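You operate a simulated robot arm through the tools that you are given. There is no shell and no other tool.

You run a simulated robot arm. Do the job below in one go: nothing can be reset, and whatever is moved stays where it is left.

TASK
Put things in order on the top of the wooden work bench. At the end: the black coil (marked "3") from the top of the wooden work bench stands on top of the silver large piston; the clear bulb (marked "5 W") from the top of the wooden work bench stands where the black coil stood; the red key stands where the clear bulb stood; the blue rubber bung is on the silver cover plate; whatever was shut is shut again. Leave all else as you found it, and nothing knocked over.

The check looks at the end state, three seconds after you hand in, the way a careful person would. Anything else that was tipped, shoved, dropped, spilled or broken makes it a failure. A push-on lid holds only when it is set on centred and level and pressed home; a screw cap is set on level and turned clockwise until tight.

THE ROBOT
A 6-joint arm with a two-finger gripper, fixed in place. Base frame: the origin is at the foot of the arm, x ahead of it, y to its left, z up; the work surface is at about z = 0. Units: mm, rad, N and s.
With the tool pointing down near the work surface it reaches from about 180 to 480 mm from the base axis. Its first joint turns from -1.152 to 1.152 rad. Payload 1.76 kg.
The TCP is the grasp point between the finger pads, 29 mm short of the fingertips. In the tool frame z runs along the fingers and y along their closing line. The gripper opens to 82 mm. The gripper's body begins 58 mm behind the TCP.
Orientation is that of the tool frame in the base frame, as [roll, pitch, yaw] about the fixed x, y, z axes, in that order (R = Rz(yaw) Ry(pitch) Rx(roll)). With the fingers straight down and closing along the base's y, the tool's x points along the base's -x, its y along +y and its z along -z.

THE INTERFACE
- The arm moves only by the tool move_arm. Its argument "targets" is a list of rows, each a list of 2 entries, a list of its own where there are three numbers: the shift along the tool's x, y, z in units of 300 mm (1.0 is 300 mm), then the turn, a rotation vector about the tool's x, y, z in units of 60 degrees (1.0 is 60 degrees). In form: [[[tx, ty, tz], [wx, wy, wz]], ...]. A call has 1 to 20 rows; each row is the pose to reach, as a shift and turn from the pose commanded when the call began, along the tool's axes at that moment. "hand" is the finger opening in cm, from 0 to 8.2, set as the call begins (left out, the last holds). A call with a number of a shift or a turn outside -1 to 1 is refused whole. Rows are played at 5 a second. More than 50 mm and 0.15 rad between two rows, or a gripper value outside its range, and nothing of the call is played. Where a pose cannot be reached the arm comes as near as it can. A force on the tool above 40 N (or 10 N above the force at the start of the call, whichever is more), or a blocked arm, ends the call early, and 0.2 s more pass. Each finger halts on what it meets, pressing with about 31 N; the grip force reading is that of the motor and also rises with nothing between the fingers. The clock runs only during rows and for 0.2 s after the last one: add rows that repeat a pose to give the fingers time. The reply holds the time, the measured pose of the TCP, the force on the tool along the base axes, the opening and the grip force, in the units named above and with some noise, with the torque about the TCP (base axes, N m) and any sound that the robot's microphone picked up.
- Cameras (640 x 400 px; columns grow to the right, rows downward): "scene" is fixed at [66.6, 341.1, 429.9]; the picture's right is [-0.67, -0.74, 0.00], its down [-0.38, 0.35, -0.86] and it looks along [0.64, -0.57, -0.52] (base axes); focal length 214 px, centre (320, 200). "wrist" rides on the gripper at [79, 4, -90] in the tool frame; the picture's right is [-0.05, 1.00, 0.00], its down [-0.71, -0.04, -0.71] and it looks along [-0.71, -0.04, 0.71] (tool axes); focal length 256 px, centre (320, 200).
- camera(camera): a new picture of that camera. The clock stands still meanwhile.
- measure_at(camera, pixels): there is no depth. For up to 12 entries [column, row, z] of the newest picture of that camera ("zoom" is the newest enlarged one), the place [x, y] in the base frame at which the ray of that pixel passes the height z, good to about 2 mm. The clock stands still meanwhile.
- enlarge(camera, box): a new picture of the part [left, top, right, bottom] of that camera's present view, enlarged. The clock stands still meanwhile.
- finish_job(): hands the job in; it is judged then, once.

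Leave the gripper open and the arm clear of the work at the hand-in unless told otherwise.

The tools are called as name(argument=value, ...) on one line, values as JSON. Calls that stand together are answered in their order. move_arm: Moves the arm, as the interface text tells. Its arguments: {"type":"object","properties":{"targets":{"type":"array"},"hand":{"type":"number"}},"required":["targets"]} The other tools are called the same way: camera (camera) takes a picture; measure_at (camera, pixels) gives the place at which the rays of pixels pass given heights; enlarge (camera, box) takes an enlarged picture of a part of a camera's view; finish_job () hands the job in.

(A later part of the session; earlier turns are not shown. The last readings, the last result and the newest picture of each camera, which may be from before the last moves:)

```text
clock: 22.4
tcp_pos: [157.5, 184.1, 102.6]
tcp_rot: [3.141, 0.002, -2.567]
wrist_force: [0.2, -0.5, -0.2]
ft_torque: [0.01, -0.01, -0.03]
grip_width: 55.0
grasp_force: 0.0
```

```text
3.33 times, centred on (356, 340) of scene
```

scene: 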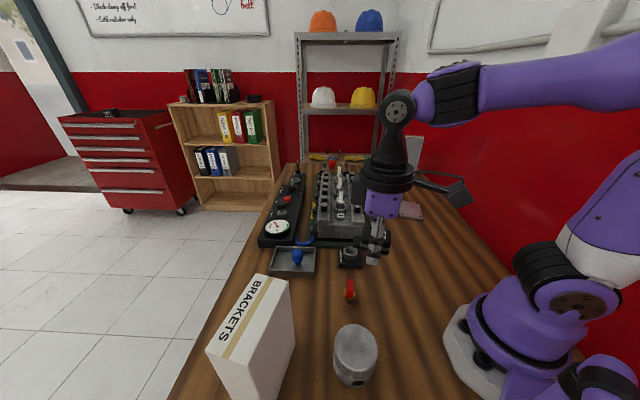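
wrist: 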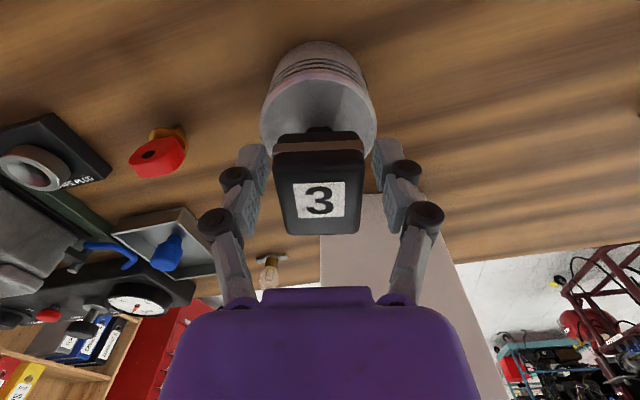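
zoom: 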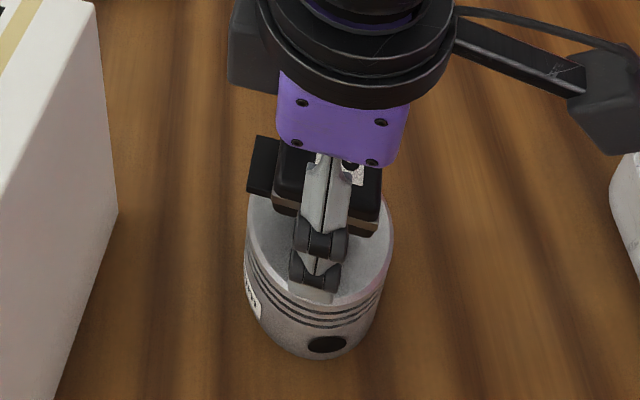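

The coil stands free and upright on the piston. I'll rise straight up, clear of it, and turn the wrist to line up with the bulb's ears (ψ≈227°).

move_arm(targets=[[[0, 0, -0.06], [0, 0, 0]], [[0, 0, -0.17], [0, 0, 0]], [[0, 0, -0.3], [0, 0, 0]], [[0, 0, -0.4253], [0, 0, -0.12]], [[0, 0, -0.4253], [0, 0, -0.24]], [[0, 0, -0.4253], [0, 0, -0.24]]])

move_arm(targets=[[[-0.129, -0.086, 0], [0, 0, 0]], [[-0.259, -0.172, 0], [0, 0, 0]], [[-0.388, -0.258, 0], [0, 0, 0]], [[-0.517, -0.344, 0], [0, 0, 0]], [[-0.6468, -0.4296, 0], [0, 0, 0]], [[-0.6468, -0.4296, 0.12], [0, 0, 0]], [[-0.6468, -0.4296, 0.24], [0, 0, 0]], [[-0.6468, -0.4296, 0.3333], [0, 0, 0]], [[-0.6468, -0.4296, 0.3333], [0, 0, 0]]])

camera(camera="wrist")

camera(camera="scene")

```text
clock: 23.8
tcp_pos: [154.0, 184.5, 231.3]
tcp_rot: [3.141, 0.002, -2.311]
wrist_force: [-0.1, -0.8, 0.5]
ft_torque: [0.03, 0.02, 0.0]
grip_width: 54.8
grasp_force: 0.1
```

```text
clock: 25.8
tcp_pos: [380.9, 241.4, 129.4]
tcp_rot: [-3.141, 0.001, -2.314]
wrist_force: [-0.1, 0.0, -0.4]
ft_torque: [0.03, -0.03, -0.03]
grip_width: 55.0
grasp_force: 0.1
out of reach, approached as far as the arm can: row 5, 6
```

```text
taken
```

wrist: 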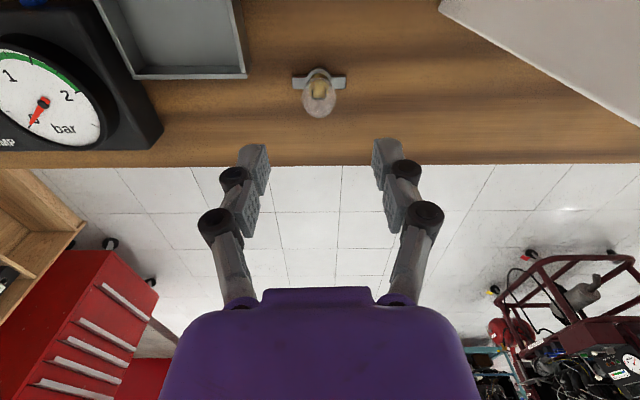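

```text
taken
```

scene: 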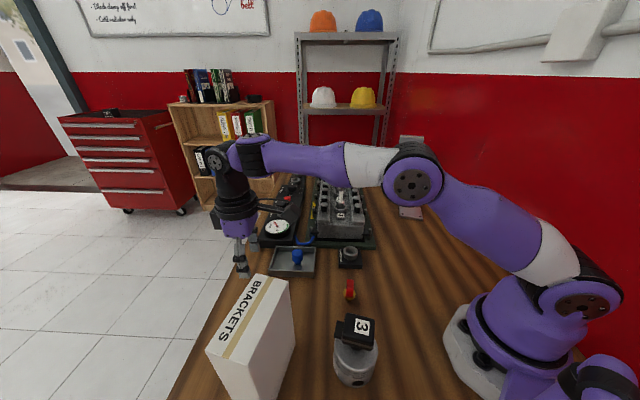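

The coil stands well on the piston (scene (355,330)). The arm is now above the bulb, seen at wrist (319,92). I'll zoom to fix the bulb and ring positions.

enlarge(camera="wrist", box=[272, 55, 368, 125])

enlarge(camera="scene", box=[300, 280, 412, 400])

```text
5.71 times, centred on (320, 90) of wrist
```

zoom: 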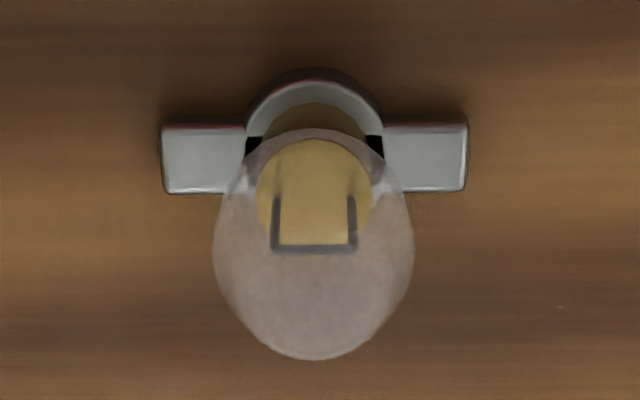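

```text
3.33 times, centred on (356, 340) of scene
```

zoom: 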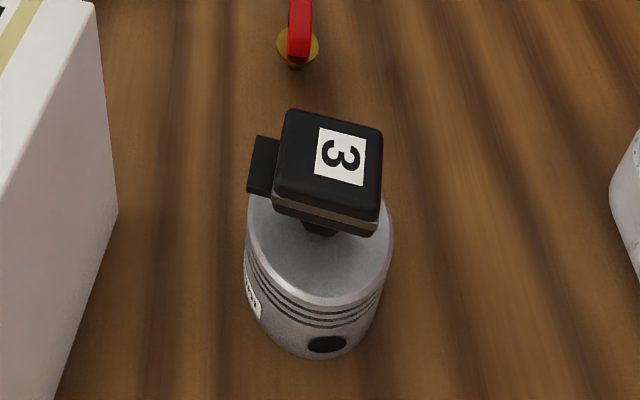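

measure_at(camera="wrist", pixels=[[292.35, 83, 3], [345.7, 82.65, 3], [319.1, 81.25, 5], [318.8, 98.75, 33], [318.8, 98.75, 36], [301.3, 98, 35], [336.3, 98, 35], [318.9, 117, 45]])

```text
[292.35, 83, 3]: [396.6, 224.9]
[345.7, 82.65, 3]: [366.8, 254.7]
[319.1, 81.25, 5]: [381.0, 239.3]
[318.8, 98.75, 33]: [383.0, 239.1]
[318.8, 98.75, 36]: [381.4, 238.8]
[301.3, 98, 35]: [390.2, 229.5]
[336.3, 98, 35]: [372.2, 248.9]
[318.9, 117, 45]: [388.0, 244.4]
```

The bulb axis is at (381.5,239.7) and the glass is about 26 mm wide, in line with the fingers. I'll descend to z=40 (tips at 11 mm, above the ears).

move_arm(targets=[[[0, 0, 0.11], [0, 0, 0]], [[0, 0, 0.2], [0, 0, 0]], [[0, 0, 0.26], [0, 0, 0]], [[0, 0, 0.3], [0, 0, 0]], [[0, 0, 0.3], [0, 0, 0]]])

camera(camera="wrist")

enlarge(camera="scene", box=[200, 200, 320, 300])

```text
clock: 27.0
tcp_pos: [382.4, 240.9, 39.3]
tcp_rot: [-3.141, 0.002, -2.316]
wrist_force: [0.7, 0.1, 0.4]
ft_torque: [0.01, -0.01, 0.04]
grip_width: 55.2
grasp_force: 0.0
```

```text
taken
```

wrist: 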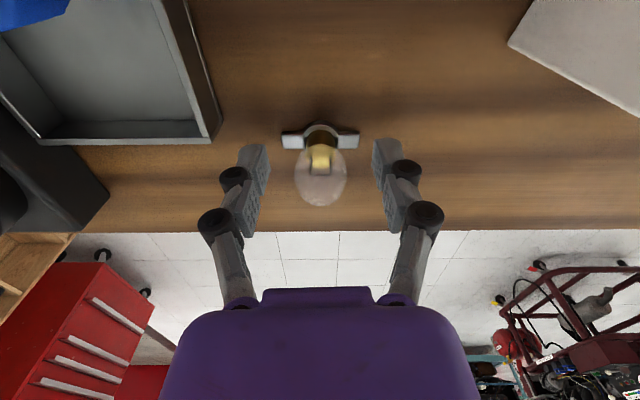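

```text
4.00 times, centred on (260, 250) of scene
```

zoom: 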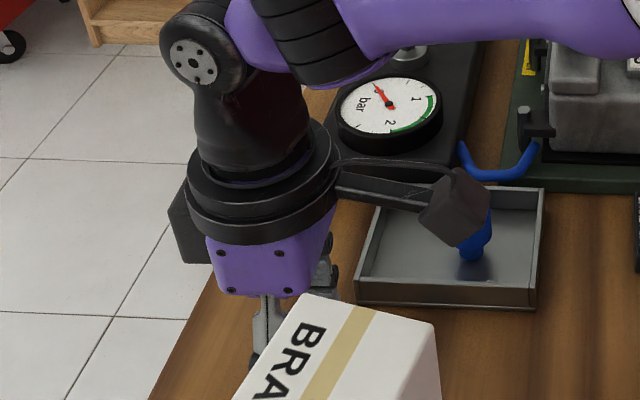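

The glass (wrist (321,178)) is centred between the fingers. I'll close on it with the opening set just under its width.

move_arm(targets=[[[0, 0, 0], [0, 0, 0]], [[0, 0, 0], [0, 0, 0]], [[0, 0, 0], [0, 0, 0]]], hand=2.3)

enlarge(camera="wrist", box=[250, 100, 390, 240])

```text
clock: 27.8
tcp_pos: [383.2, 239.7, 40.2]
tcp_rot: [3.142, 0.0, -2.315]
wrist_force: [-0.3, 0.0, -0.5]
ft_torque: [0.0, -0.01, -0.02]
grip_width: 23.5
grasp_force: 0.1
```

```text
2.86 times, centred on (320, 170) of wrist
```

zoom: 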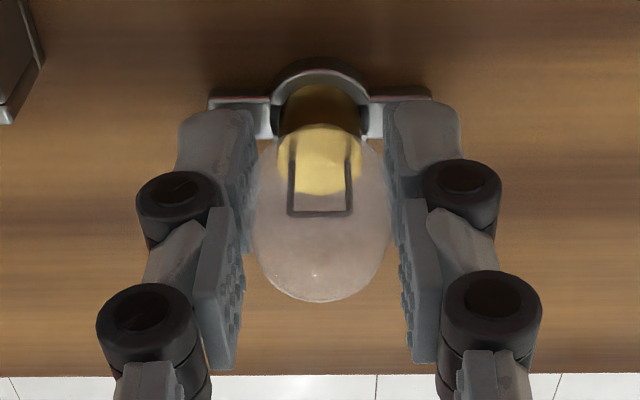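

Opening is 23.5 mm with no contact yet, so the glass is slimmer than I judged. I'll close further.

move_arm(targets=[[[0, 0, 0], [0, 0, 0]], [[0, 0, 0], [0, 0, 0]], [[0, 0, 0], [0, 0, 0]]], hand=1.7)

enlarge(camera="wrist", box=[250, 100, 390, 240])

```text
clock: 28.6
tcp_pos: [382.4, 240.2, 40.3]
tcp_rot: [3.141, 0.001, -2.315]
wrist_force: [-0.6, -0.7, 0.0]
ft_torque: [0.04, 0.0, 0.02]
grip_width: 20.7
grasp_force: 31.5
```

```text
2.86 times, centred on (320, 170) of wrist
```

zoom: 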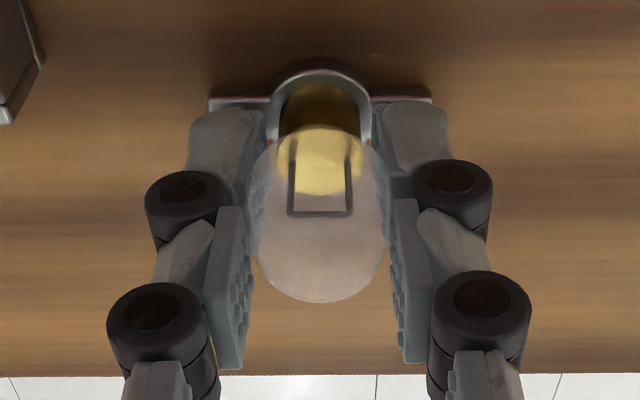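

Gripped at 20.7 mm. I'll raise just 2 mm and read the force, to learn whether the bulb is free or locked in the ring.

move_arm(targets=[[[0, 0, -0.0033], [0, 0, 0]], [[0, 0, -0.0067], [0, 0, 0]], [[0, 0, -0.0067], [0, 0, 0]]])

enlarge(camera="wrist", box=[250, 100, 390, 240])

```text
clock: 29.4
tcp_pos: [383.0, 240.6, 42.3]
tcp_rot: [-3.141, 0.002, -2.316]
wrist_force: [-0.3, 0.5, -0.7]
ft_torque: [0.02, -0.01, 0.04]
grip_width: 21.8
grasp_force: 31.2
```

```text
2.86 times, centred on (320, 170) of wrist
```

zoom: 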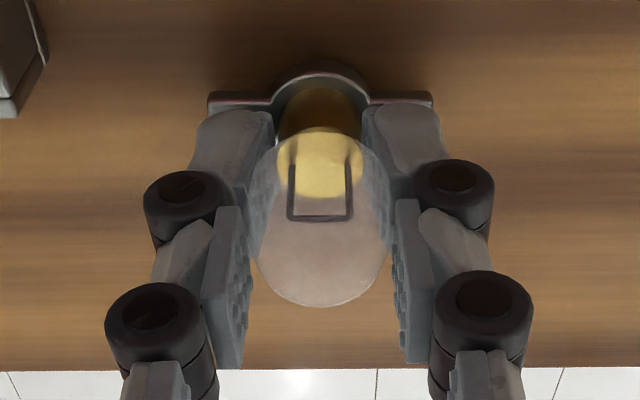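

The force is only −0.7 N, so nothing is holding hard. I'll raise another 10 mm slowly and look at whether the ring rises too.

move_arm(targets=[[[0, 0, -0.01], [0, 0, 0]], [[0, 0, -0.02], [0, 0, 0]], [[0, 0, -0.0333], [0, 0, 0]], [[0, 0, -0.0333], [0, 0, 0]]])

enlarge(camera="wrist", box=[250, 100, 390, 240])

```text
clock: 30.4
tcp_pos: [383.0, 241.1, 51.9]
tcp_rot: [-3.141, 0.003, -2.315]
wrist_force: [-0.3, 0.2, -0.8]
ft_torque: [0.02, 0.01, 0.02]
grip_width: 21.6
grasp_force: 31.5
```

```text
2.86 times, centred on (320, 170) of wrist
```

zoom: 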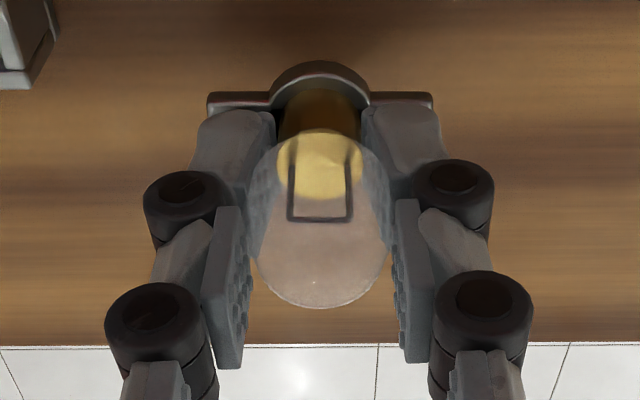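

The ring rises with the bulb, so it's the bulb's own foot and the whole thing stands flat by itself. Now I'll carry it up and across to the coil's old place at (264,-160), at safe height.

move_arm(targets=[[[0, 0, -0.08], [0, 0, 0]], [[0, 0, -0.16], [0, 0, 0]], [[0.132, -0.029, -0.227], [0, 0, 0]], [[0.264, -0.058, -0.293], [0, 0, 0]], [[0.395, -0.087, -0.36], [0, 0, 0]], [[0.527, -0.116, -0.4267], [0, 0, 0]], [[0.527, -0.116, -0.4267], [0, 0, 0]]])

move_arm(targets=[[[0.12, -0.083, 0.017], [0, 0, 0]], [[0.24, -0.166, 0.033], [0, 0, 0]], [[0.36, -0.249, 0.05], [0, 0, 0]], [[0.479, -0.332, 0.067], [0, 0, 0]], [[0.599, -0.415, 0.083], [0, 0, 0]], [[0.719, -0.498, 0.1], [0, 0, 0]], [[0.719, -0.498, 0.1], [0, 0, 0]]])

camera(camera="wrist")

camera(camera="scene")

```text
clock: 32.0
tcp_pos: [301.2, 101.0, 180.1]
tcp_rot: [3.14, 0.001, -2.315]
wrist_force: [-0.3, 0.7, 0.0]
ft_torque: [0.03, 0.01, -0.02]
grip_width: 21.4
grasp_force: 31.2
```

```text
clock: 33.6
tcp_pos: [264.5, -159.8, 149.4]
tcp_rot: [3.141, 0.001, -2.315]
wrist_force: [-0.1, 0.0, -0.2]
ft_torque: [0.0, 0.02, 0.01]
grip_width: 20.9
grasp_force: 30.8
```

```text
taken
```

wrist: 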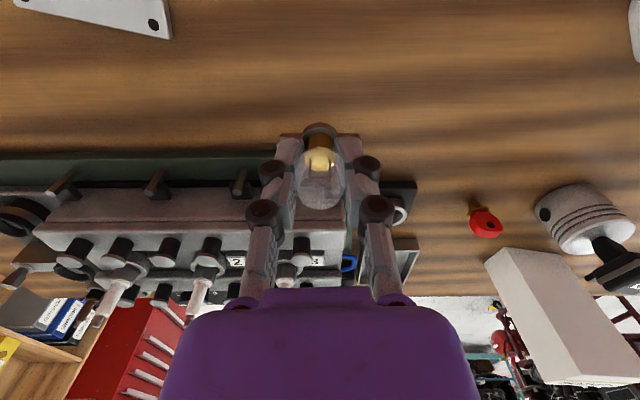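

```text
taken
```

scene: 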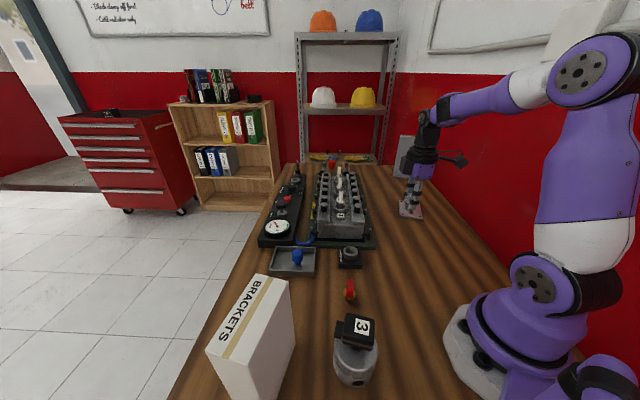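

The bulb is still upright in the grip. I'll descend to z=45 over (264,-160), then feel for the bench.

move_arm(targets=[[[0, 0, 0.12], [0, 0, 0]], [[0, 0, 0.22], [0, 0, 0]], [[0, 0, 0.3], [0, 0, 0]], [[0, 0, 0.34], [0, 0, 0]], [[0, 0, 0.35], [0, 0, 0]], [[0, 0, 0.35], [0, 0, 0]]])

enlarge(camera="scene", box=[370, 190, 434, 250])

enlarge(camera="wrist", box=[250, 100, 390, 240])

```text
clock: 35.0
tcp_pos: [264.2, -160.2, 45.7]
tcp_rot: [3.141, 0.002, -2.314]
wrist_force: [0.5, 0.5, -0.1]
ft_torque: [0.02, 0.0, -0.02]
grip_width: 21.4
grasp_force: 31.3
```

```text
6.67 times, centred on (402, 220) of scene
```

zoom: 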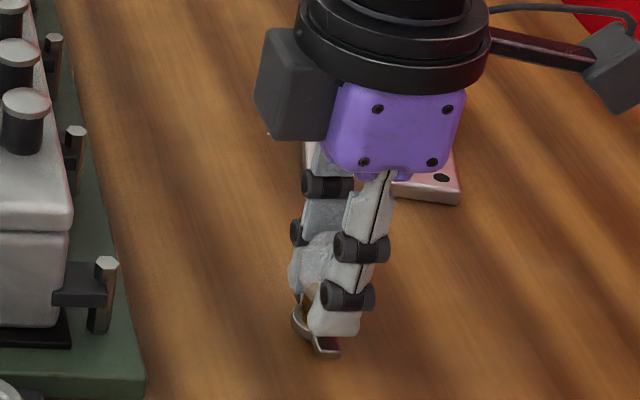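

```text
2.86 times, centred on (320, 170) of wrist
```

zoom: 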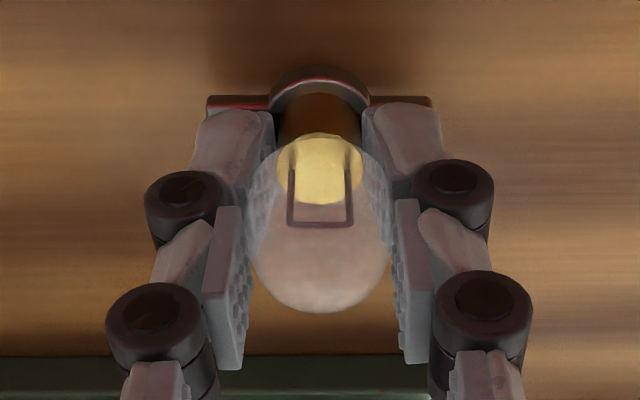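

The bulb is creeping slightly in the grip but stays upright. I'll go down in 1–2 mm steps, watching the force.

move_arm(targets=[[[0, 0, 0.0067], [0, 0, 0]], [[0, 0, 0.0133], [0, 0, 0]], [[0, 0, 0.0167], [0, 0, 0]]])

move_arm(targets=[[[0, 0, 0.0033], [0, 0, 0]], [[0, 0, 0.0033], [0, 0, 0]]])

```text
clock: 35.8
tcp_pos: [264.6, -160.2, 40.0]
tcp_rot: [3.141, 0.003, -2.314]
wrist_force: [0.4, -0.2, 0.2]
ft_torque: [0.01, 0.0, 0.01]
grip_width: 21.5
grasp_force: 30.5
```

```text
clock: 36.4
tcp_pos: [265.3, -158.7, 39.0]
tcp_rot: [-3.141, 0.002, -2.314]
wrist_force: [-0.1, -0.3, -0.1]
ft_torque: [0.01, 0.0, -0.02]
grip_width: 21.4
grasp_force: 31.3
```

No contact at z=39. I'll continue in 1 mm steps.

move_arm(targets=[[[0, 0, 0.0033], [0, 0, 0]], [[0, 0, 0.0033], [0, 0, 0]]])

move_arm(targets=[[[0, 0, 0.0033], [0, 0, 0]], [[0, 0, 0.0033], [0, 0, 0]]])

```text
clock: 37.0
tcp_pos: [264.2, -157.8, 37.7]
tcp_rot: [3.141, 0.001, -2.313]
wrist_force: [0.1, 0.7, -0.5]
ft_torque: [0.01, 0.0, 0.03]
grip_width: 21.8
grasp_force: 30.9
```

```text
clock: 37.6
tcp_pos: [265.4, -160.0, 37.1]
tcp_rot: [-3.141, 0.004, -2.316]
wrist_force: [-4.4, 2.1, 15.5]
ft_torque: [-0.05, 0.13, 0.0]
grip_width: 22.3
grasp_force: 30.9
```

Contact at z≈37 with 15 N. I'll ease up 0.7 mm and then check.

move_arm(targets=[[[0, 0, -0.0023], [0, 0, 0]], [[0, 0, -0.0023], [0, 0, 0]]])

enlarge(camera="wrist", box=[250, 100, 390, 240])

enlarge(camera="scene", box=[380, 205, 428, 245])

```text
clock: 38.2
tcp_pos: [264.0, -159.3, 37.3]
tcp_rot: [3.14, 0.001, -2.315]
wrist_force: [-0.6, 0.3, 0.0]
ft_torque: [-0.03, 0.0, 0.0]
grip_width: 22.2
grasp_force: 31.0
```

```text
2.86 times, centred on (320, 170) of wrist
```

zoom: 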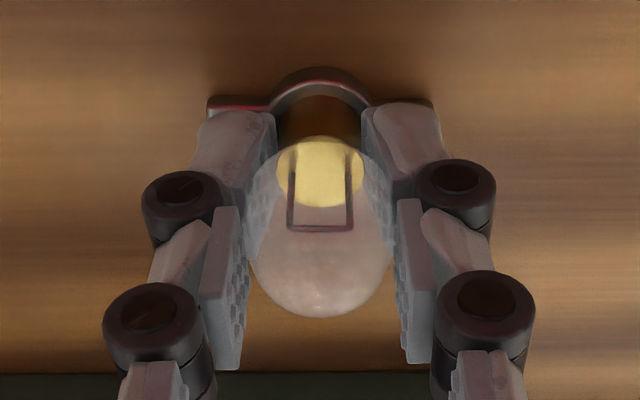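

```text
10.00 times, centred on (404, 225) of scene
```

zoom: 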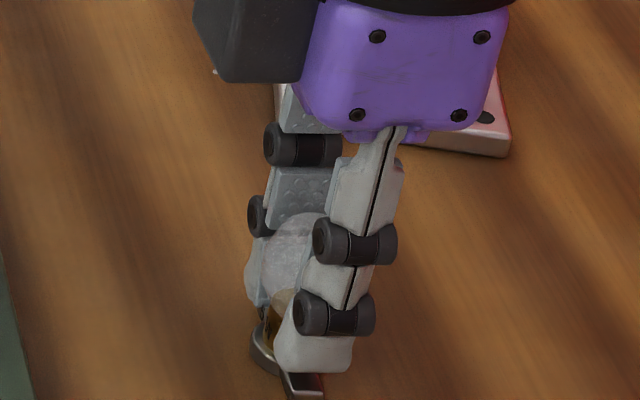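

The foot is on the bench with no net load. I'll open the fingers and look.

move_arm(targets=[[[0, 0, 0], [0, 0, 0]], [[0, 0, 0], [0, 0, 0]], [[0, 0, 0], [0, 0, 0]]], hand=4.8)

camera(camera="wrist")

```text
clock: 39.0
tcp_pos: [264.9, -159.7, 36.9]
tcp_rot: [3.142, 0.001, -2.315]
wrist_force: [-0.6, -0.6, 0.1]
ft_torque: [0.02, -0.01, 0.04]
grip_width: 48.2
grasp_force: 0.1
```

```text
taken
```

wrist: 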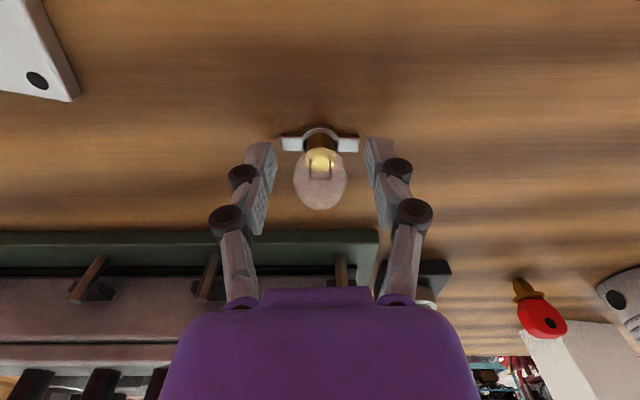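

The bulb stands upright at the coil's old spot. I'll rise clear and then move over near the key for a close view, turning back to ψ=200°.

move_arm(targets=[[[0, 0, -0.08], [0, 0, 0]], [[0, 0, -0.2], [0, 0, 0]], [[0, 0, -0.34], [0, 0, 0]], [[0, 0, -0.4743], [0, 0, 0]], [[0, 0, -0.4743], [0, 0, 0]]])

move_arm(targets=[[[-0.071, 0.11, 0.02], [0, 0, 0.091]], [[-0.142, 0.22, 0.04], [0, 0, 0.183]], [[-0.214, 0.329, 0.06], [0, 0, 0.274]], [[-0.285, 0.439, 0.08], [0, 0, 0.366]], [[-0.356, 0.549, 0.1], [0, 0, 0.457]], [[-0.356, 0.549, 0.1], [0, 0, 0.457]]])

camera(camera="wrist")

enlarge(camera="scene", box=[360, 190, 440, 250])

```text
clock: 40.2
tcp_pos: [264.3, -160.5, 179.4]
tcp_rot: [3.142, 0.002, -2.315]
wrist_force: [-0.2, 0.4, 0.8]
ft_torque: [0.02, 0.02, -0.02]
grip_width: 48.0
grasp_force: 0.1
```

```text
clock: 41.6
tcp_pos: [215.5, 32.6, 149.7]
tcp_rot: [3.139, 0.002, -2.795]
wrist_force: [0.1, -0.2, -0.3]
ft_torque: [-0.02, -0.02, 0.01]
grip_width: 48.1
grasp_force: 0.1
```

```text
taken
```

wrist: 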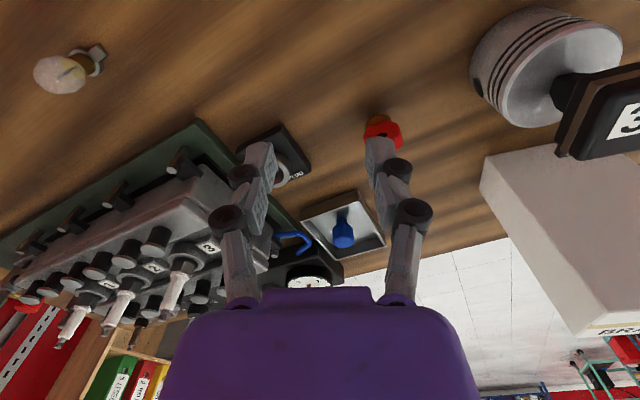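

```text
6.67 times, centred on (400, 220) of scene
```

zoom: 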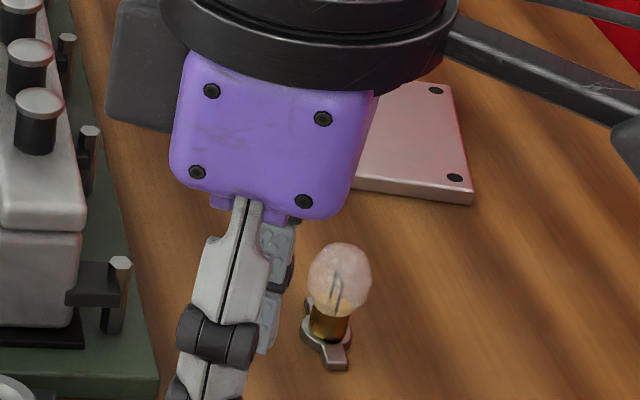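

The bulb stands well at its new spot. The key is beside the right finger at wrist (383,130), so I'll shift sideways to get it in clear view.

move_arm(targets=[[[-0.058, 0.086, 0], [0, 0, 0]], [[-0.115, 0.171, 0], [0, 0, 0]], [[-0.115, 0.171, 0], [0, 0, 0]]])

camera(camera="wrist")

enlarge(camera="wrist", box=[280, 40, 376, 100])

```text
clock: 42.4
tcp_pos: [230.3, 91.9, 148.8]
tcp_rot: [3.139, 0.002, -2.791]
wrist_force: [0.1, 0.0, 1.0]
ft_torque: [0.03, -0.01, 0.04]
grip_width: 48.0
grasp_force: 0.1
```

```text
taken
```

wrist: 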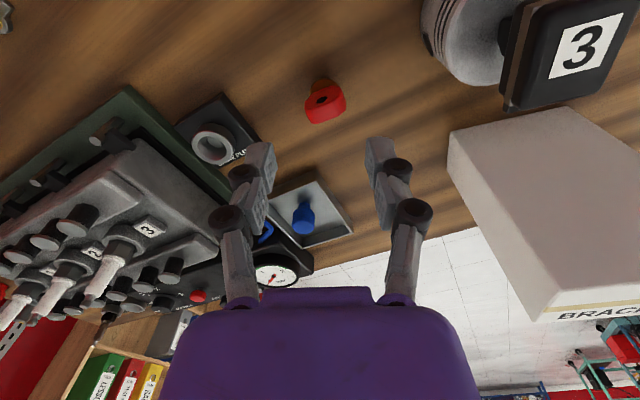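

```text
6.67 times, centred on (328, 70) of wrist
```

zoom: 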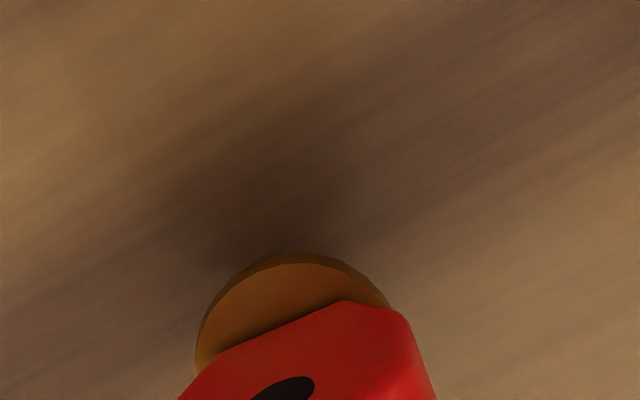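

enlarge(camera="wrist", box=[280, 65, 376, 135])

enlarge(camera="scene", box=[330, 270, 370, 305])

```text
5.71 times, centred on (328, 100) of wrist
```

zoom: 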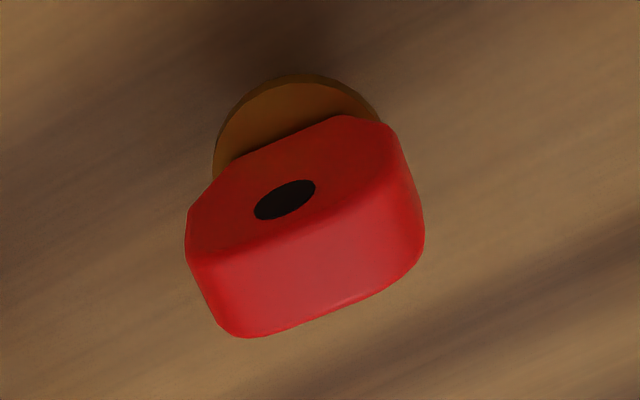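

```text
11.43 times, centred on (350, 288) of scene
```

zoom: 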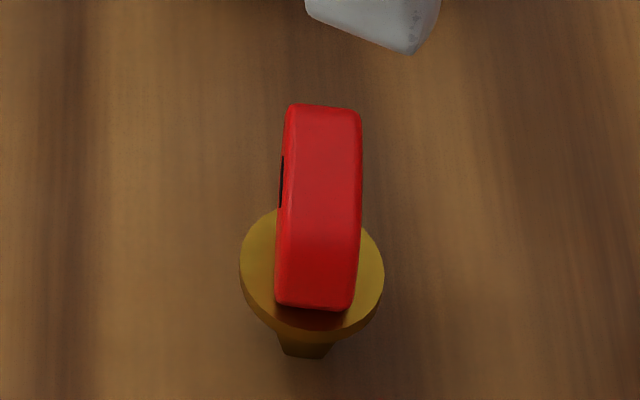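

The key is a red bow (with a through-hole) on a brass flange and a small foot. I'll measure several of its points from both views to fix its height, centre and bow direction.

measure_at(camera="wrist", pixels=[[324.5, 78.1, 10], [309.1, 93.9, 10], [338.5, 85.65, 10], [305.5, 111, 30], [343.8, 97, 30], [314, 124, 35], [346, 107, 35], [327.1, 113.1, 35], [327.1, 113.1, 40], [327.1, 113.1, 30], [321.9, 100, 25], [310, 122, 38]])

measure_at(camera="scene", pixels=[[349.3, 295, 8], [349.3, 295, 12], [343, 294.1, 10], [355.7, 294.6, 10], [348.7, 301.8, 0], [350.3, 280, 30], [350.3, 280, 35], [350.3, 280, 40], [349, 297, 20], [349, 297, 15]])

```text
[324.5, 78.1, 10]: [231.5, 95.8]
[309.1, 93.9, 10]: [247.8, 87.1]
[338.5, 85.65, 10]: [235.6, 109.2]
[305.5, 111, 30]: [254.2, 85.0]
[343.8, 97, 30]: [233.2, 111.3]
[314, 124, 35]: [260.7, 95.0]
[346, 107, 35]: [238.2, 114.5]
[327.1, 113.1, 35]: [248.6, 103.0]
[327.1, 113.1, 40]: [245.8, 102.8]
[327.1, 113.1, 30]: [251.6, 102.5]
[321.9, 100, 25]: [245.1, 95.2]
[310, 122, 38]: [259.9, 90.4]
```

```text
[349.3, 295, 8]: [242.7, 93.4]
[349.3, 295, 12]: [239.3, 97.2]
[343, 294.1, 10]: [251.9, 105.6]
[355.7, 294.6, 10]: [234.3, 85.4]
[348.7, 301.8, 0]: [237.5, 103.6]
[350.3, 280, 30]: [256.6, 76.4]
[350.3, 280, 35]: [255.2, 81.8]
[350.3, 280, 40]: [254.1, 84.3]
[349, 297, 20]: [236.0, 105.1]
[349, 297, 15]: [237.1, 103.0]
```

The key centre is near (242.5,98), height about 42 mm, and the bow is about 34 mm wide, pointing near −52°. I'll move over it, turn the wrist to ψ=218° to grip across the bow's width, and look again.

move_arm(targets=[[[-0.016, 0.004, 0.044], [0, 0, -0.1]], [[-0.032, 0.007, 0.089], [0, 0, -0.2]], [[-0.048, 0.011, 0.133], [0, 0, -0.3]], [[-0.048, 0.011, 0.133], [0, 0, -0.3]]], hand=6.4)

camera(camera="wrist")

enlarge(camera="wrist", box=[272, 55, 368, 135])

```text
clock: 43.4
tcp_pos: [241.8, 99.6, 109.0]
tcp_rot: [3.141, 0.001, -2.477]
wrist_force: [0.1, 0.0, -0.3]
ft_torque: [-0.02, 0.0, -0.01]
grip_width: 64.0
grasp_force: 0.0
```

```text
taken
```

wrist: 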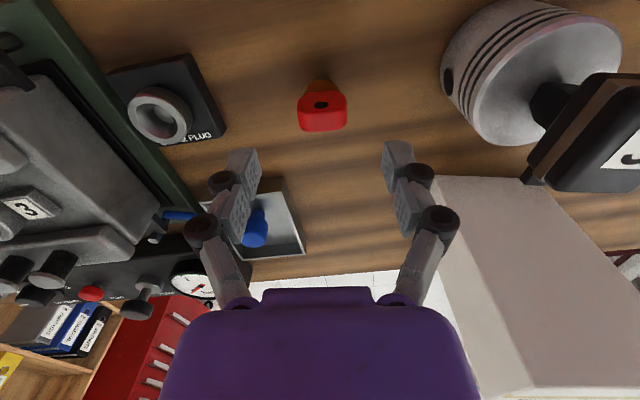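

```text
5.00 times, centred on (320, 95) of wrist
```

zoom: 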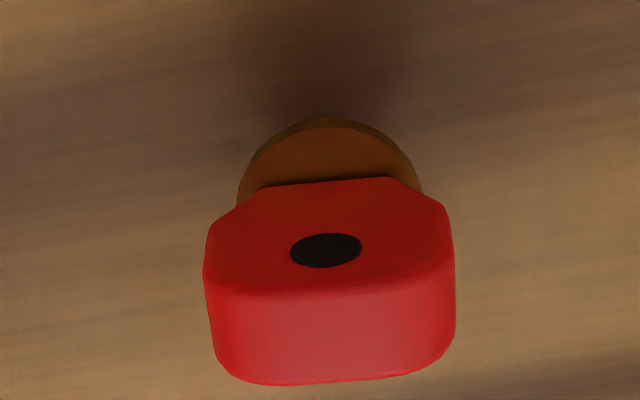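

The bow is nearly aligned, off by several degrees. I'll measure its edges for the exact heading and centre.

measure_at(camera="wrist", pixels=[[298, 113, 38], [347, 108, 38], [304, 132, 40], [342, 129.4, 40], [303.4, 95, 10], [340, 93, 10], [321, 78.6, 10], [303.4, 95, 14], [340, 93, 14], [321, 105, 25], [309.5, 92, 14], [333, 90.5, 14]])

```text
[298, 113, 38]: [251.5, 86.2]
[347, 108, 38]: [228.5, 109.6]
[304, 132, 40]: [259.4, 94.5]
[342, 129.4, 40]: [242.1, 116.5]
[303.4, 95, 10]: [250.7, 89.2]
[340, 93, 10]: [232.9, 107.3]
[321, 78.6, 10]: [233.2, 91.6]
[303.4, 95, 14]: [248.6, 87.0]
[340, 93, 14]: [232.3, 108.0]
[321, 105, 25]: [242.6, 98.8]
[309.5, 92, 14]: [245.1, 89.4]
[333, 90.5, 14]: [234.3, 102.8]
```

The key centre is (243,99.5) and the bow heading is about 134°. I'll trim the yaw by 6° and descend to z=36 (tips at 7 mm, outside the brass flange).

move_arm(targets=[[[-0.004, 0.003, 0.09], [0, 0, -0.1]], [[-0.0044, 0.003, 0.17], [0, 0, -0.1]], [[-0.0044, 0.003, 0.22], [0, 0, -0.1]], [[-0.0044, 0.003, 0.2467], [0, 0, -0.1]], [[-0.0044, 0.003, 0.2467], [0, 0, -0.1]]])

camera(camera="wrist")

enlarge(camera="scene", box=[310, 240, 390, 310])

```text
clock: 44.6
tcp_pos: [243.8, 100.8, 35.8]
tcp_rot: [-3.141, 0.002, -2.373]
wrist_force: [-0.3, 0.4, 0.2]
ft_torque: [0.01, 0.01, 0.03]
grip_width: 64.0
grasp_force: 0.1
```

```text
taken
```

wrist: 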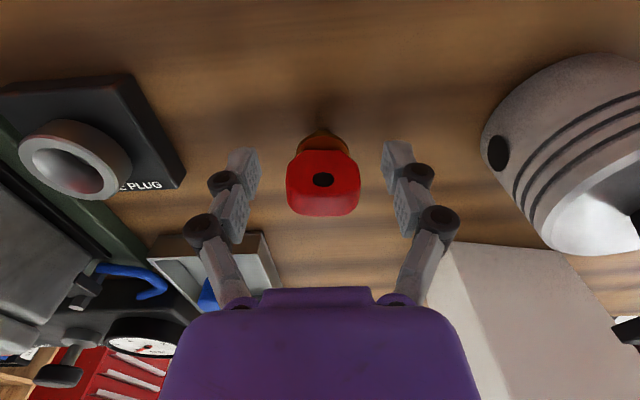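

```text
5.71 times, centred on (350, 275) of scene
```

zoom: 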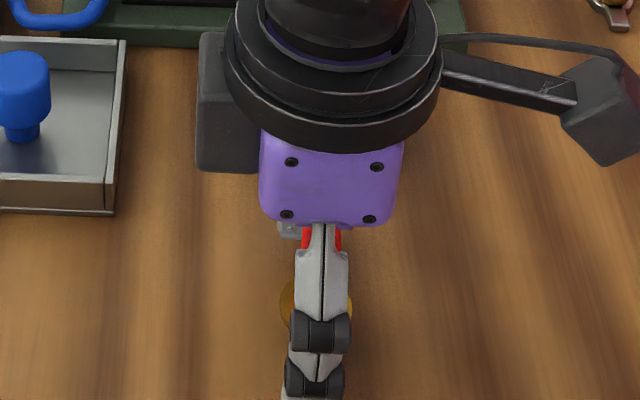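

The bow (columns 287–360) is squared up between the fingers. I'll close on it.

move_arm(targets=[[[0, 0, 0], [0, 0, 0]], [[0, 0, 0], [0, 0, 0]], [[0, 0, 0], [0, 0, 0]]], hand=2.5)

enlarge(camera="wrist", box=[240, 90, 400, 240])

```text
clock: 45.4
tcp_pos: [245.1, 100.3, 36.7]
tcp_rot: [3.141, 0.002, -2.373]
wrist_force: [-1.6, 1.8, 10.4]
ft_torque: [0.03, 0.14, -0.01]
grip_width: 29.5
grasp_force: 31.3
```

```text
2.67 times, centred on (320, 165) of wrist
```

zoom: 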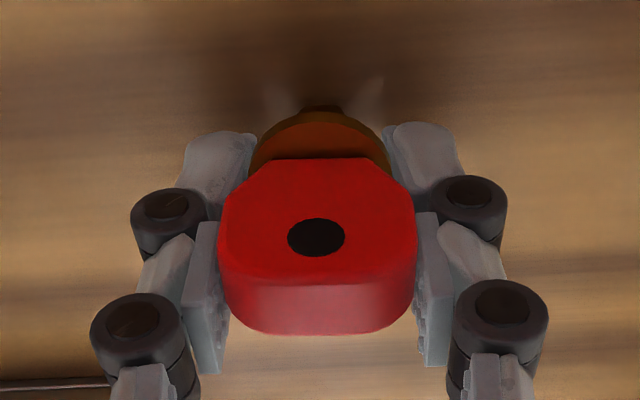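

Gripped at 29.5 mm. I'll lift gently and check it hangs straight.

move_arm(targets=[[[0, 0, -0.01], [0, 0, 0]], [[0, 0, -0.04], [0, 0, 0]], [[0, 0, -0.1], [0, 0, 0]], [[0, 0, -0.1], [0, 0, 0]]])

enlarge(camera="wrist", box=[240, 90, 400, 240])

enlarge(camera="scene", box=[310, 240, 390, 310])

```text
clock: 46.4
tcp_pos: [243.6, 100.4, 65.7]
tcp_rot: [3.142, 0.003, -2.374]
wrist_force: [0.2, -0.5, -0.9]
ft_torque: [-0.02, -0.02, 0.01]
grip_width: 29.5
grasp_force: 31.2
```

```text
2.67 times, centred on (320, 165) of wrist
```

zoom: 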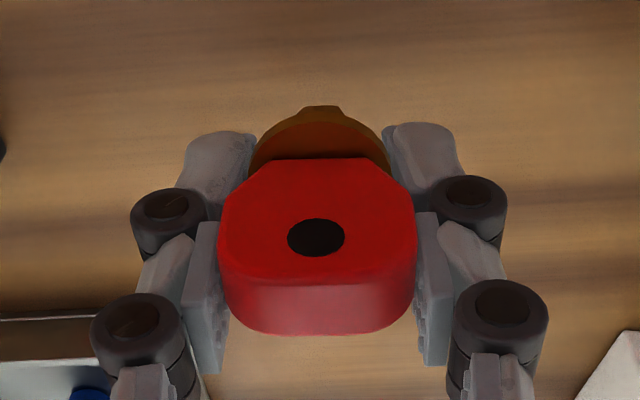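

```text
5.71 times, centred on (350, 275) of scene
```

zoom: 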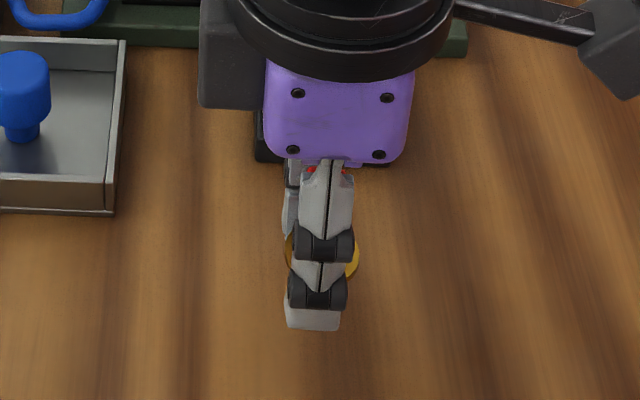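

The key hangs straight. I'll carry it up to z=120 and across to the bulb's old place at (381.5,239.7).

move_arm(targets=[[[0, 0, -0.1], [0, 0, 0]], [[0, 0, -0.18], [0, 0, 0]], [[-0.131, 0.003, -0.18], [0, 0, 0]], [[-0.263, 0.006, -0.18], [0, 0, 0]], [[-0.394, 0.009, -0.18], [0, 0, 0]], [[-0.525, 0.012, -0.18], [0, 0, 0]], [[-0.6567, 0.0155, -0.18], [0, 0, 0]], [[-0.6567, 0.0155, -0.18], [0, 0, 0]]])

camera(camera="wrist")

camera(camera="scene")

```text
clock: 48.2
tcp_pos: [384.1, 240.6, 118.6]
tcp_rot: [-3.141, -0.001, -2.372]
wrist_force: [-0.1, 0.5, -0.6]
ft_torque: [0.01, -0.02, 0.0]
grip_width: 29.5
grasp_force: 31.4
```

```text
taken
```

wrist: 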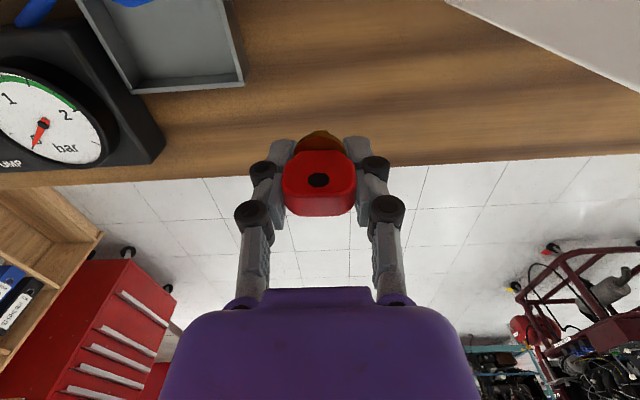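

```text
taken
```

scene: 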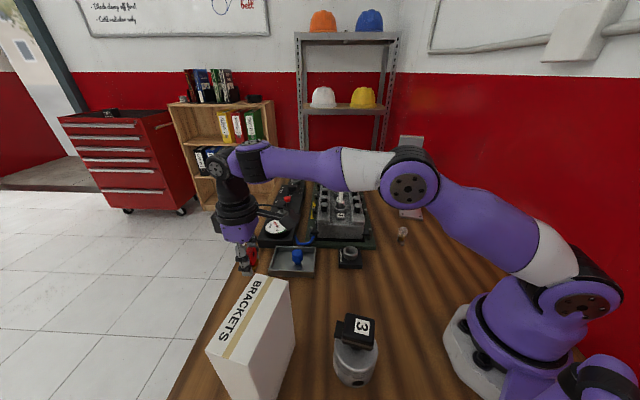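

I'm over the bulb's old place. I'll descend to z=42 and then feel for the bench in 1 mm steps.

move_arm(targets=[[[0, 0, 0.1], [0, 0, 0]], [[0, 0, 0.19], [0, 0, 0]], [[0, 0, 0.24], [0, 0, 0]], [[0, 0, 0.26], [0, 0, 0]], [[0, 0, 0.26], [0, 0, 0]]])

move_arm(targets=[[[0, 0, 0.0067], [0, 0, 0]], [[0, 0, 0.01], [0, 0, 0]], [[0, 0, 0.01], [0, 0, 0]]])

move_arm(targets=[[[0, 0, 0.0033], [0, 0, 0]], [[0, 0, 0.0033], [0, 0, 0]]])

```text
clock: 49.4
tcp_pos: [382.4, 240.8, 40.9]
tcp_rot: [3.141, 0.001, -2.374]
wrist_force: [-1.0, -0.6, -0.1]
ft_torque: [-0.04, 0.01, 0.0]
grip_width: 29.6
grasp_force: 30.7
```

```text
clock: 50.2
tcp_pos: [383.6, 240.5, 41.0]
tcp_rot: [-3.141, 0.002, -2.373]
wrist_force: [-0.1, 0.1, 0.2]
ft_torque: [0.0, -0.01, 0.01]
grip_width: 29.5
grasp_force: 30.6
```

```text
clock: 50.8
tcp_pos: [382.6, 240.6, 38.5]
tcp_rot: [3.141, 0.0, -2.375]
wrist_force: [0.0, 0.7, -0.2]
ft_torque: [0.0, 0.0, 0.01]
grip_width: 29.4
grasp_force: 30.9
```

No contact at z≈38. I'll continue one millimetre at a time.

move_arm(targets=[[[0, 0, 0.0033], [0, 0, 0]], [[0, 0, 0.0033], [0, 0, 0]]])

move_arm(targets=[[[0, 0, 0.0033], [0, 0, 0]], [[0, 0, 0.0033], [0, 0, 0]]])

```text
clock: 51.4
tcp_pos: [382.7, 240.5, 37.4]
tcp_rot: [-3.141, 0.002, -2.375]
wrist_force: [-0.7, -0.2, -1.0]
ft_torque: [0.01, 0.03, 0.0]
grip_width: 29.3
grasp_force: 30.6
```

```text
clock: 52.0
tcp_pos: [383.4, 240.4, 35.5]
tcp_rot: [-3.141, 0.002, -2.375]
wrist_force: [0.3, -0.1, 0.2]
ft_torque: [0.04, -0.01, 0.0]
grip_width: 29.4
grasp_force: 30.9
```

move_arm(targets=[[[0, 0, 0.0017], [0, 0, 0]], [[0, 0, 0.0017], [0, 0, 0]]])

move_arm(targets=[[[0, 0, 0.0017], [0, 0, 0]], [[0, 0, 0.0017], [0, 0, 0]]])

```text
clock: 52.6
tcp_pos: [383.6, 240.5, 36.3]
tcp_rot: [3.141, 0.001, -2.373]
wrist_force: [-0.7, -1.3, 4.1]
ft_torque: [-0.05, 0.05, 0.02]
grip_width: 29.3
grasp_force: 31.2
```

```text
clock: 53.2
tcp_pos: [383.2, 242.4, 36.2]
tcp_rot: [3.141, 0.004, -2.374]
wrist_force: [-5.5, -2.5, 20.4]
ft_torque: [-0.12, 0.24, -0.02]
grip_width: 29.7
grasp_force: 30.9
```

Contact. I'll ease up 0.6 mm so it stands without load, then open.

move_arm(targets=[[[0, 0, -0.002], [0, 0, 0]], [[0, 0, -0.002], [0, 0, 0]]])

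enlarge(camera="wrist", box=[240, 90, 400, 240])

```text
clock: 53.8
tcp_pos: [383.2, 241.0, 34.8]
tcp_rot: [3.141, 0.005, -2.373]
wrist_force: [3.3, 4.8, 13.4]
ft_torque: [0.14, -0.03, 0.01]
grip_width: 29.3
grasp_force: 30.8
```

```text
2.67 times, centred on (320, 165) of wrist
```

zoom: 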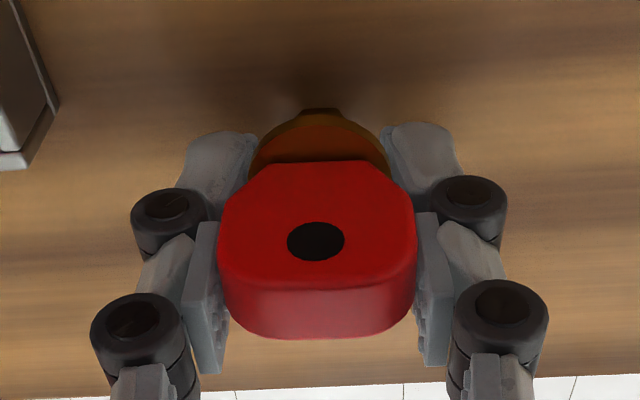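

Still 13 N of push. I'll ease up another 0.6 mm.

move_arm(targets=[[[0, 0, -0.002], [0, 0, 0]], [[0, 0, -0.002], [0, 0, 0]]])

```text
clock: 54.4
tcp_pos: [382.8, 239.5, 35.9]
tcp_rot: [-3.141, 0.001, -2.374]
wrist_force: [3.6, -0.2, 7.2]
ft_torque: [-0.01, -0.12, 0.02]
grip_width: 29.5
grasp_force: 31.2
```

move_arm(targets=[[[0, 0, -0.0013], [0, 0, 0]], [[0, 0, -0.0013], [0, 0, 0]]])

```text
clock: 55.0
tcp_pos: [381.6, 239.6, 36.1]
tcp_rot: [-3.14, 0.0, -2.374]
wrist_force: [-0.1, 0.5, -0.3]
ft_torque: [-0.01, 0.0, 0.03]
grip_width: 29.6
grasp_force: 30.8
```

The load is now near zero, so the foot is just touching. I'll open the fingers.

move_arm(targets=[[[0, 0, 0.0007], [0, 0, 0]], [[0, 0, 0.0007], [0, 0, 0]]])

move_arm(targets=[[[0, 0, 0], [0, 0, 0]], [[0, 0, 0], [0, 0, 0]], [[0, 0, 0], [0, 0, 0]]], hand=5.5)

camera(camera="wrist")

```text
clock: 55.6
tcp_pos: [383.1, 241.7, 36.2]
tcp_rot: [-3.141, 0.001, -2.374]
wrist_force: [-0.1, -0.8, -0.1]
ft_torque: [-0.02, 0.0, 0.01]
grip_width: 29.4
grasp_force: 31.5
```

```text
clock: 56.4
tcp_pos: [382.2, 240.3, 36.6]
tcp_rot: [3.14, 0.002, -2.375]
wrist_force: [0.2, -1.1, -0.3]
ft_torque: [-0.03, 0.04, 0.03]
grip_width: 54.9
grasp_force: 0.0
```

```text
taken
```

wrist: 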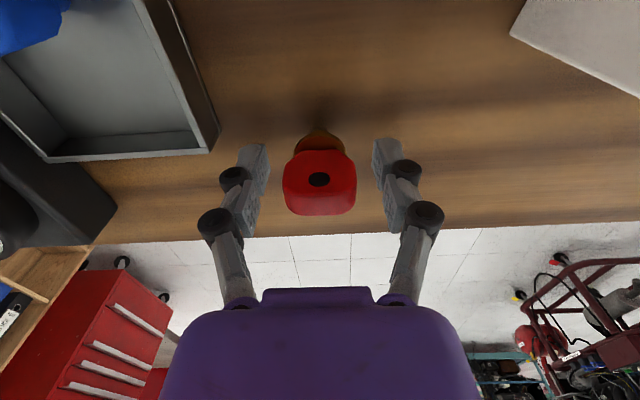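

The key stands on the bulb's old place. I'll rise clear and move over toward the bung in the tray for a look.

move_arm(targets=[[[0, 0, -0.1], [0, 0, 0]], [[0, 0, -0.22], [0, 0, 0]], [[0, 0, -0.3453], [0, 0, 0]], [[0.109, -0.103, -0.3453], [0, 0, 0]], [[0.219, -0.205, -0.3453], [0, 0, 0]], [[0.328, -0.308, -0.3453], [0, 0, 0]], [[0.328, -0.308, -0.3453], [0, 0, 0]]])

camera(camera="wrist")

camera(camera="scene")

```text
clock: 58.0
tcp_pos: [375.3, 104.7, 137.2]
tcp_rot: [-3.14, 0.001, -2.373]
wrist_force: [-0.1, 0.9, 0.3]
ft_torque: [0.02, 0.03, 0.01]
grip_width: 55.1
grasp_force: 0.0
```

```text
taken
```

wrist: 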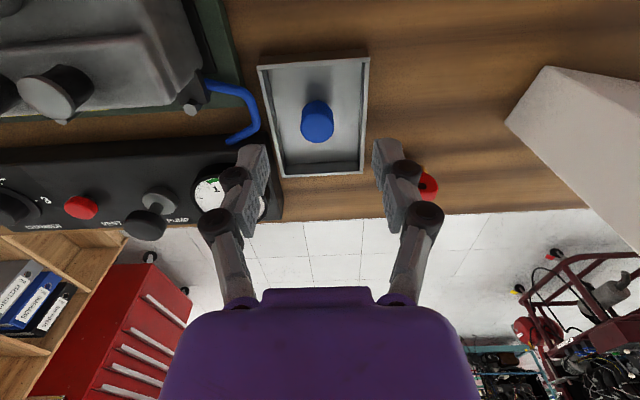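

```text
taken
```

scene: 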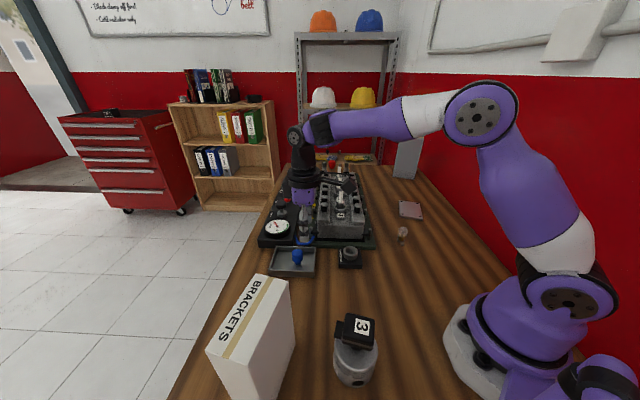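

I'll zoom on the bung and triangulate its height and centre.

enlarge(camera="wrist", box=[250, 50, 394, 180])

enlarge(camera="scene", box=[265, 235, 329, 285])

```text
3.08 times, centred on (322, 115) of wrist
```

zoom: 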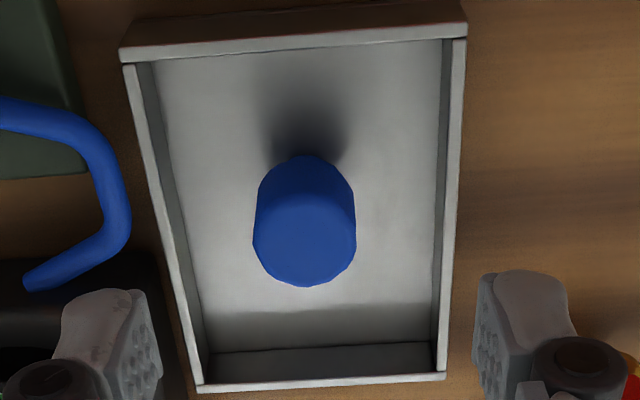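

```text
8.00 times, centred on (297, 260) of scene
```

zoom: 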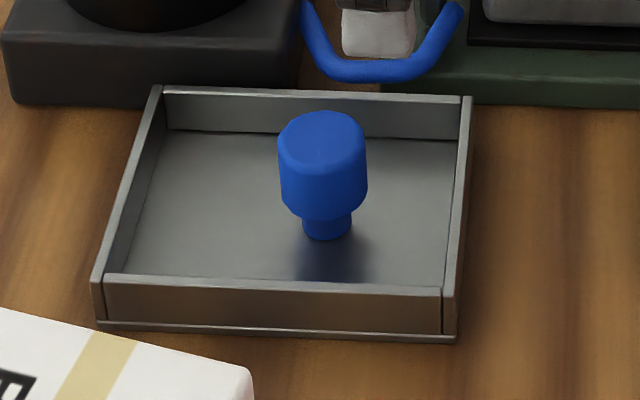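

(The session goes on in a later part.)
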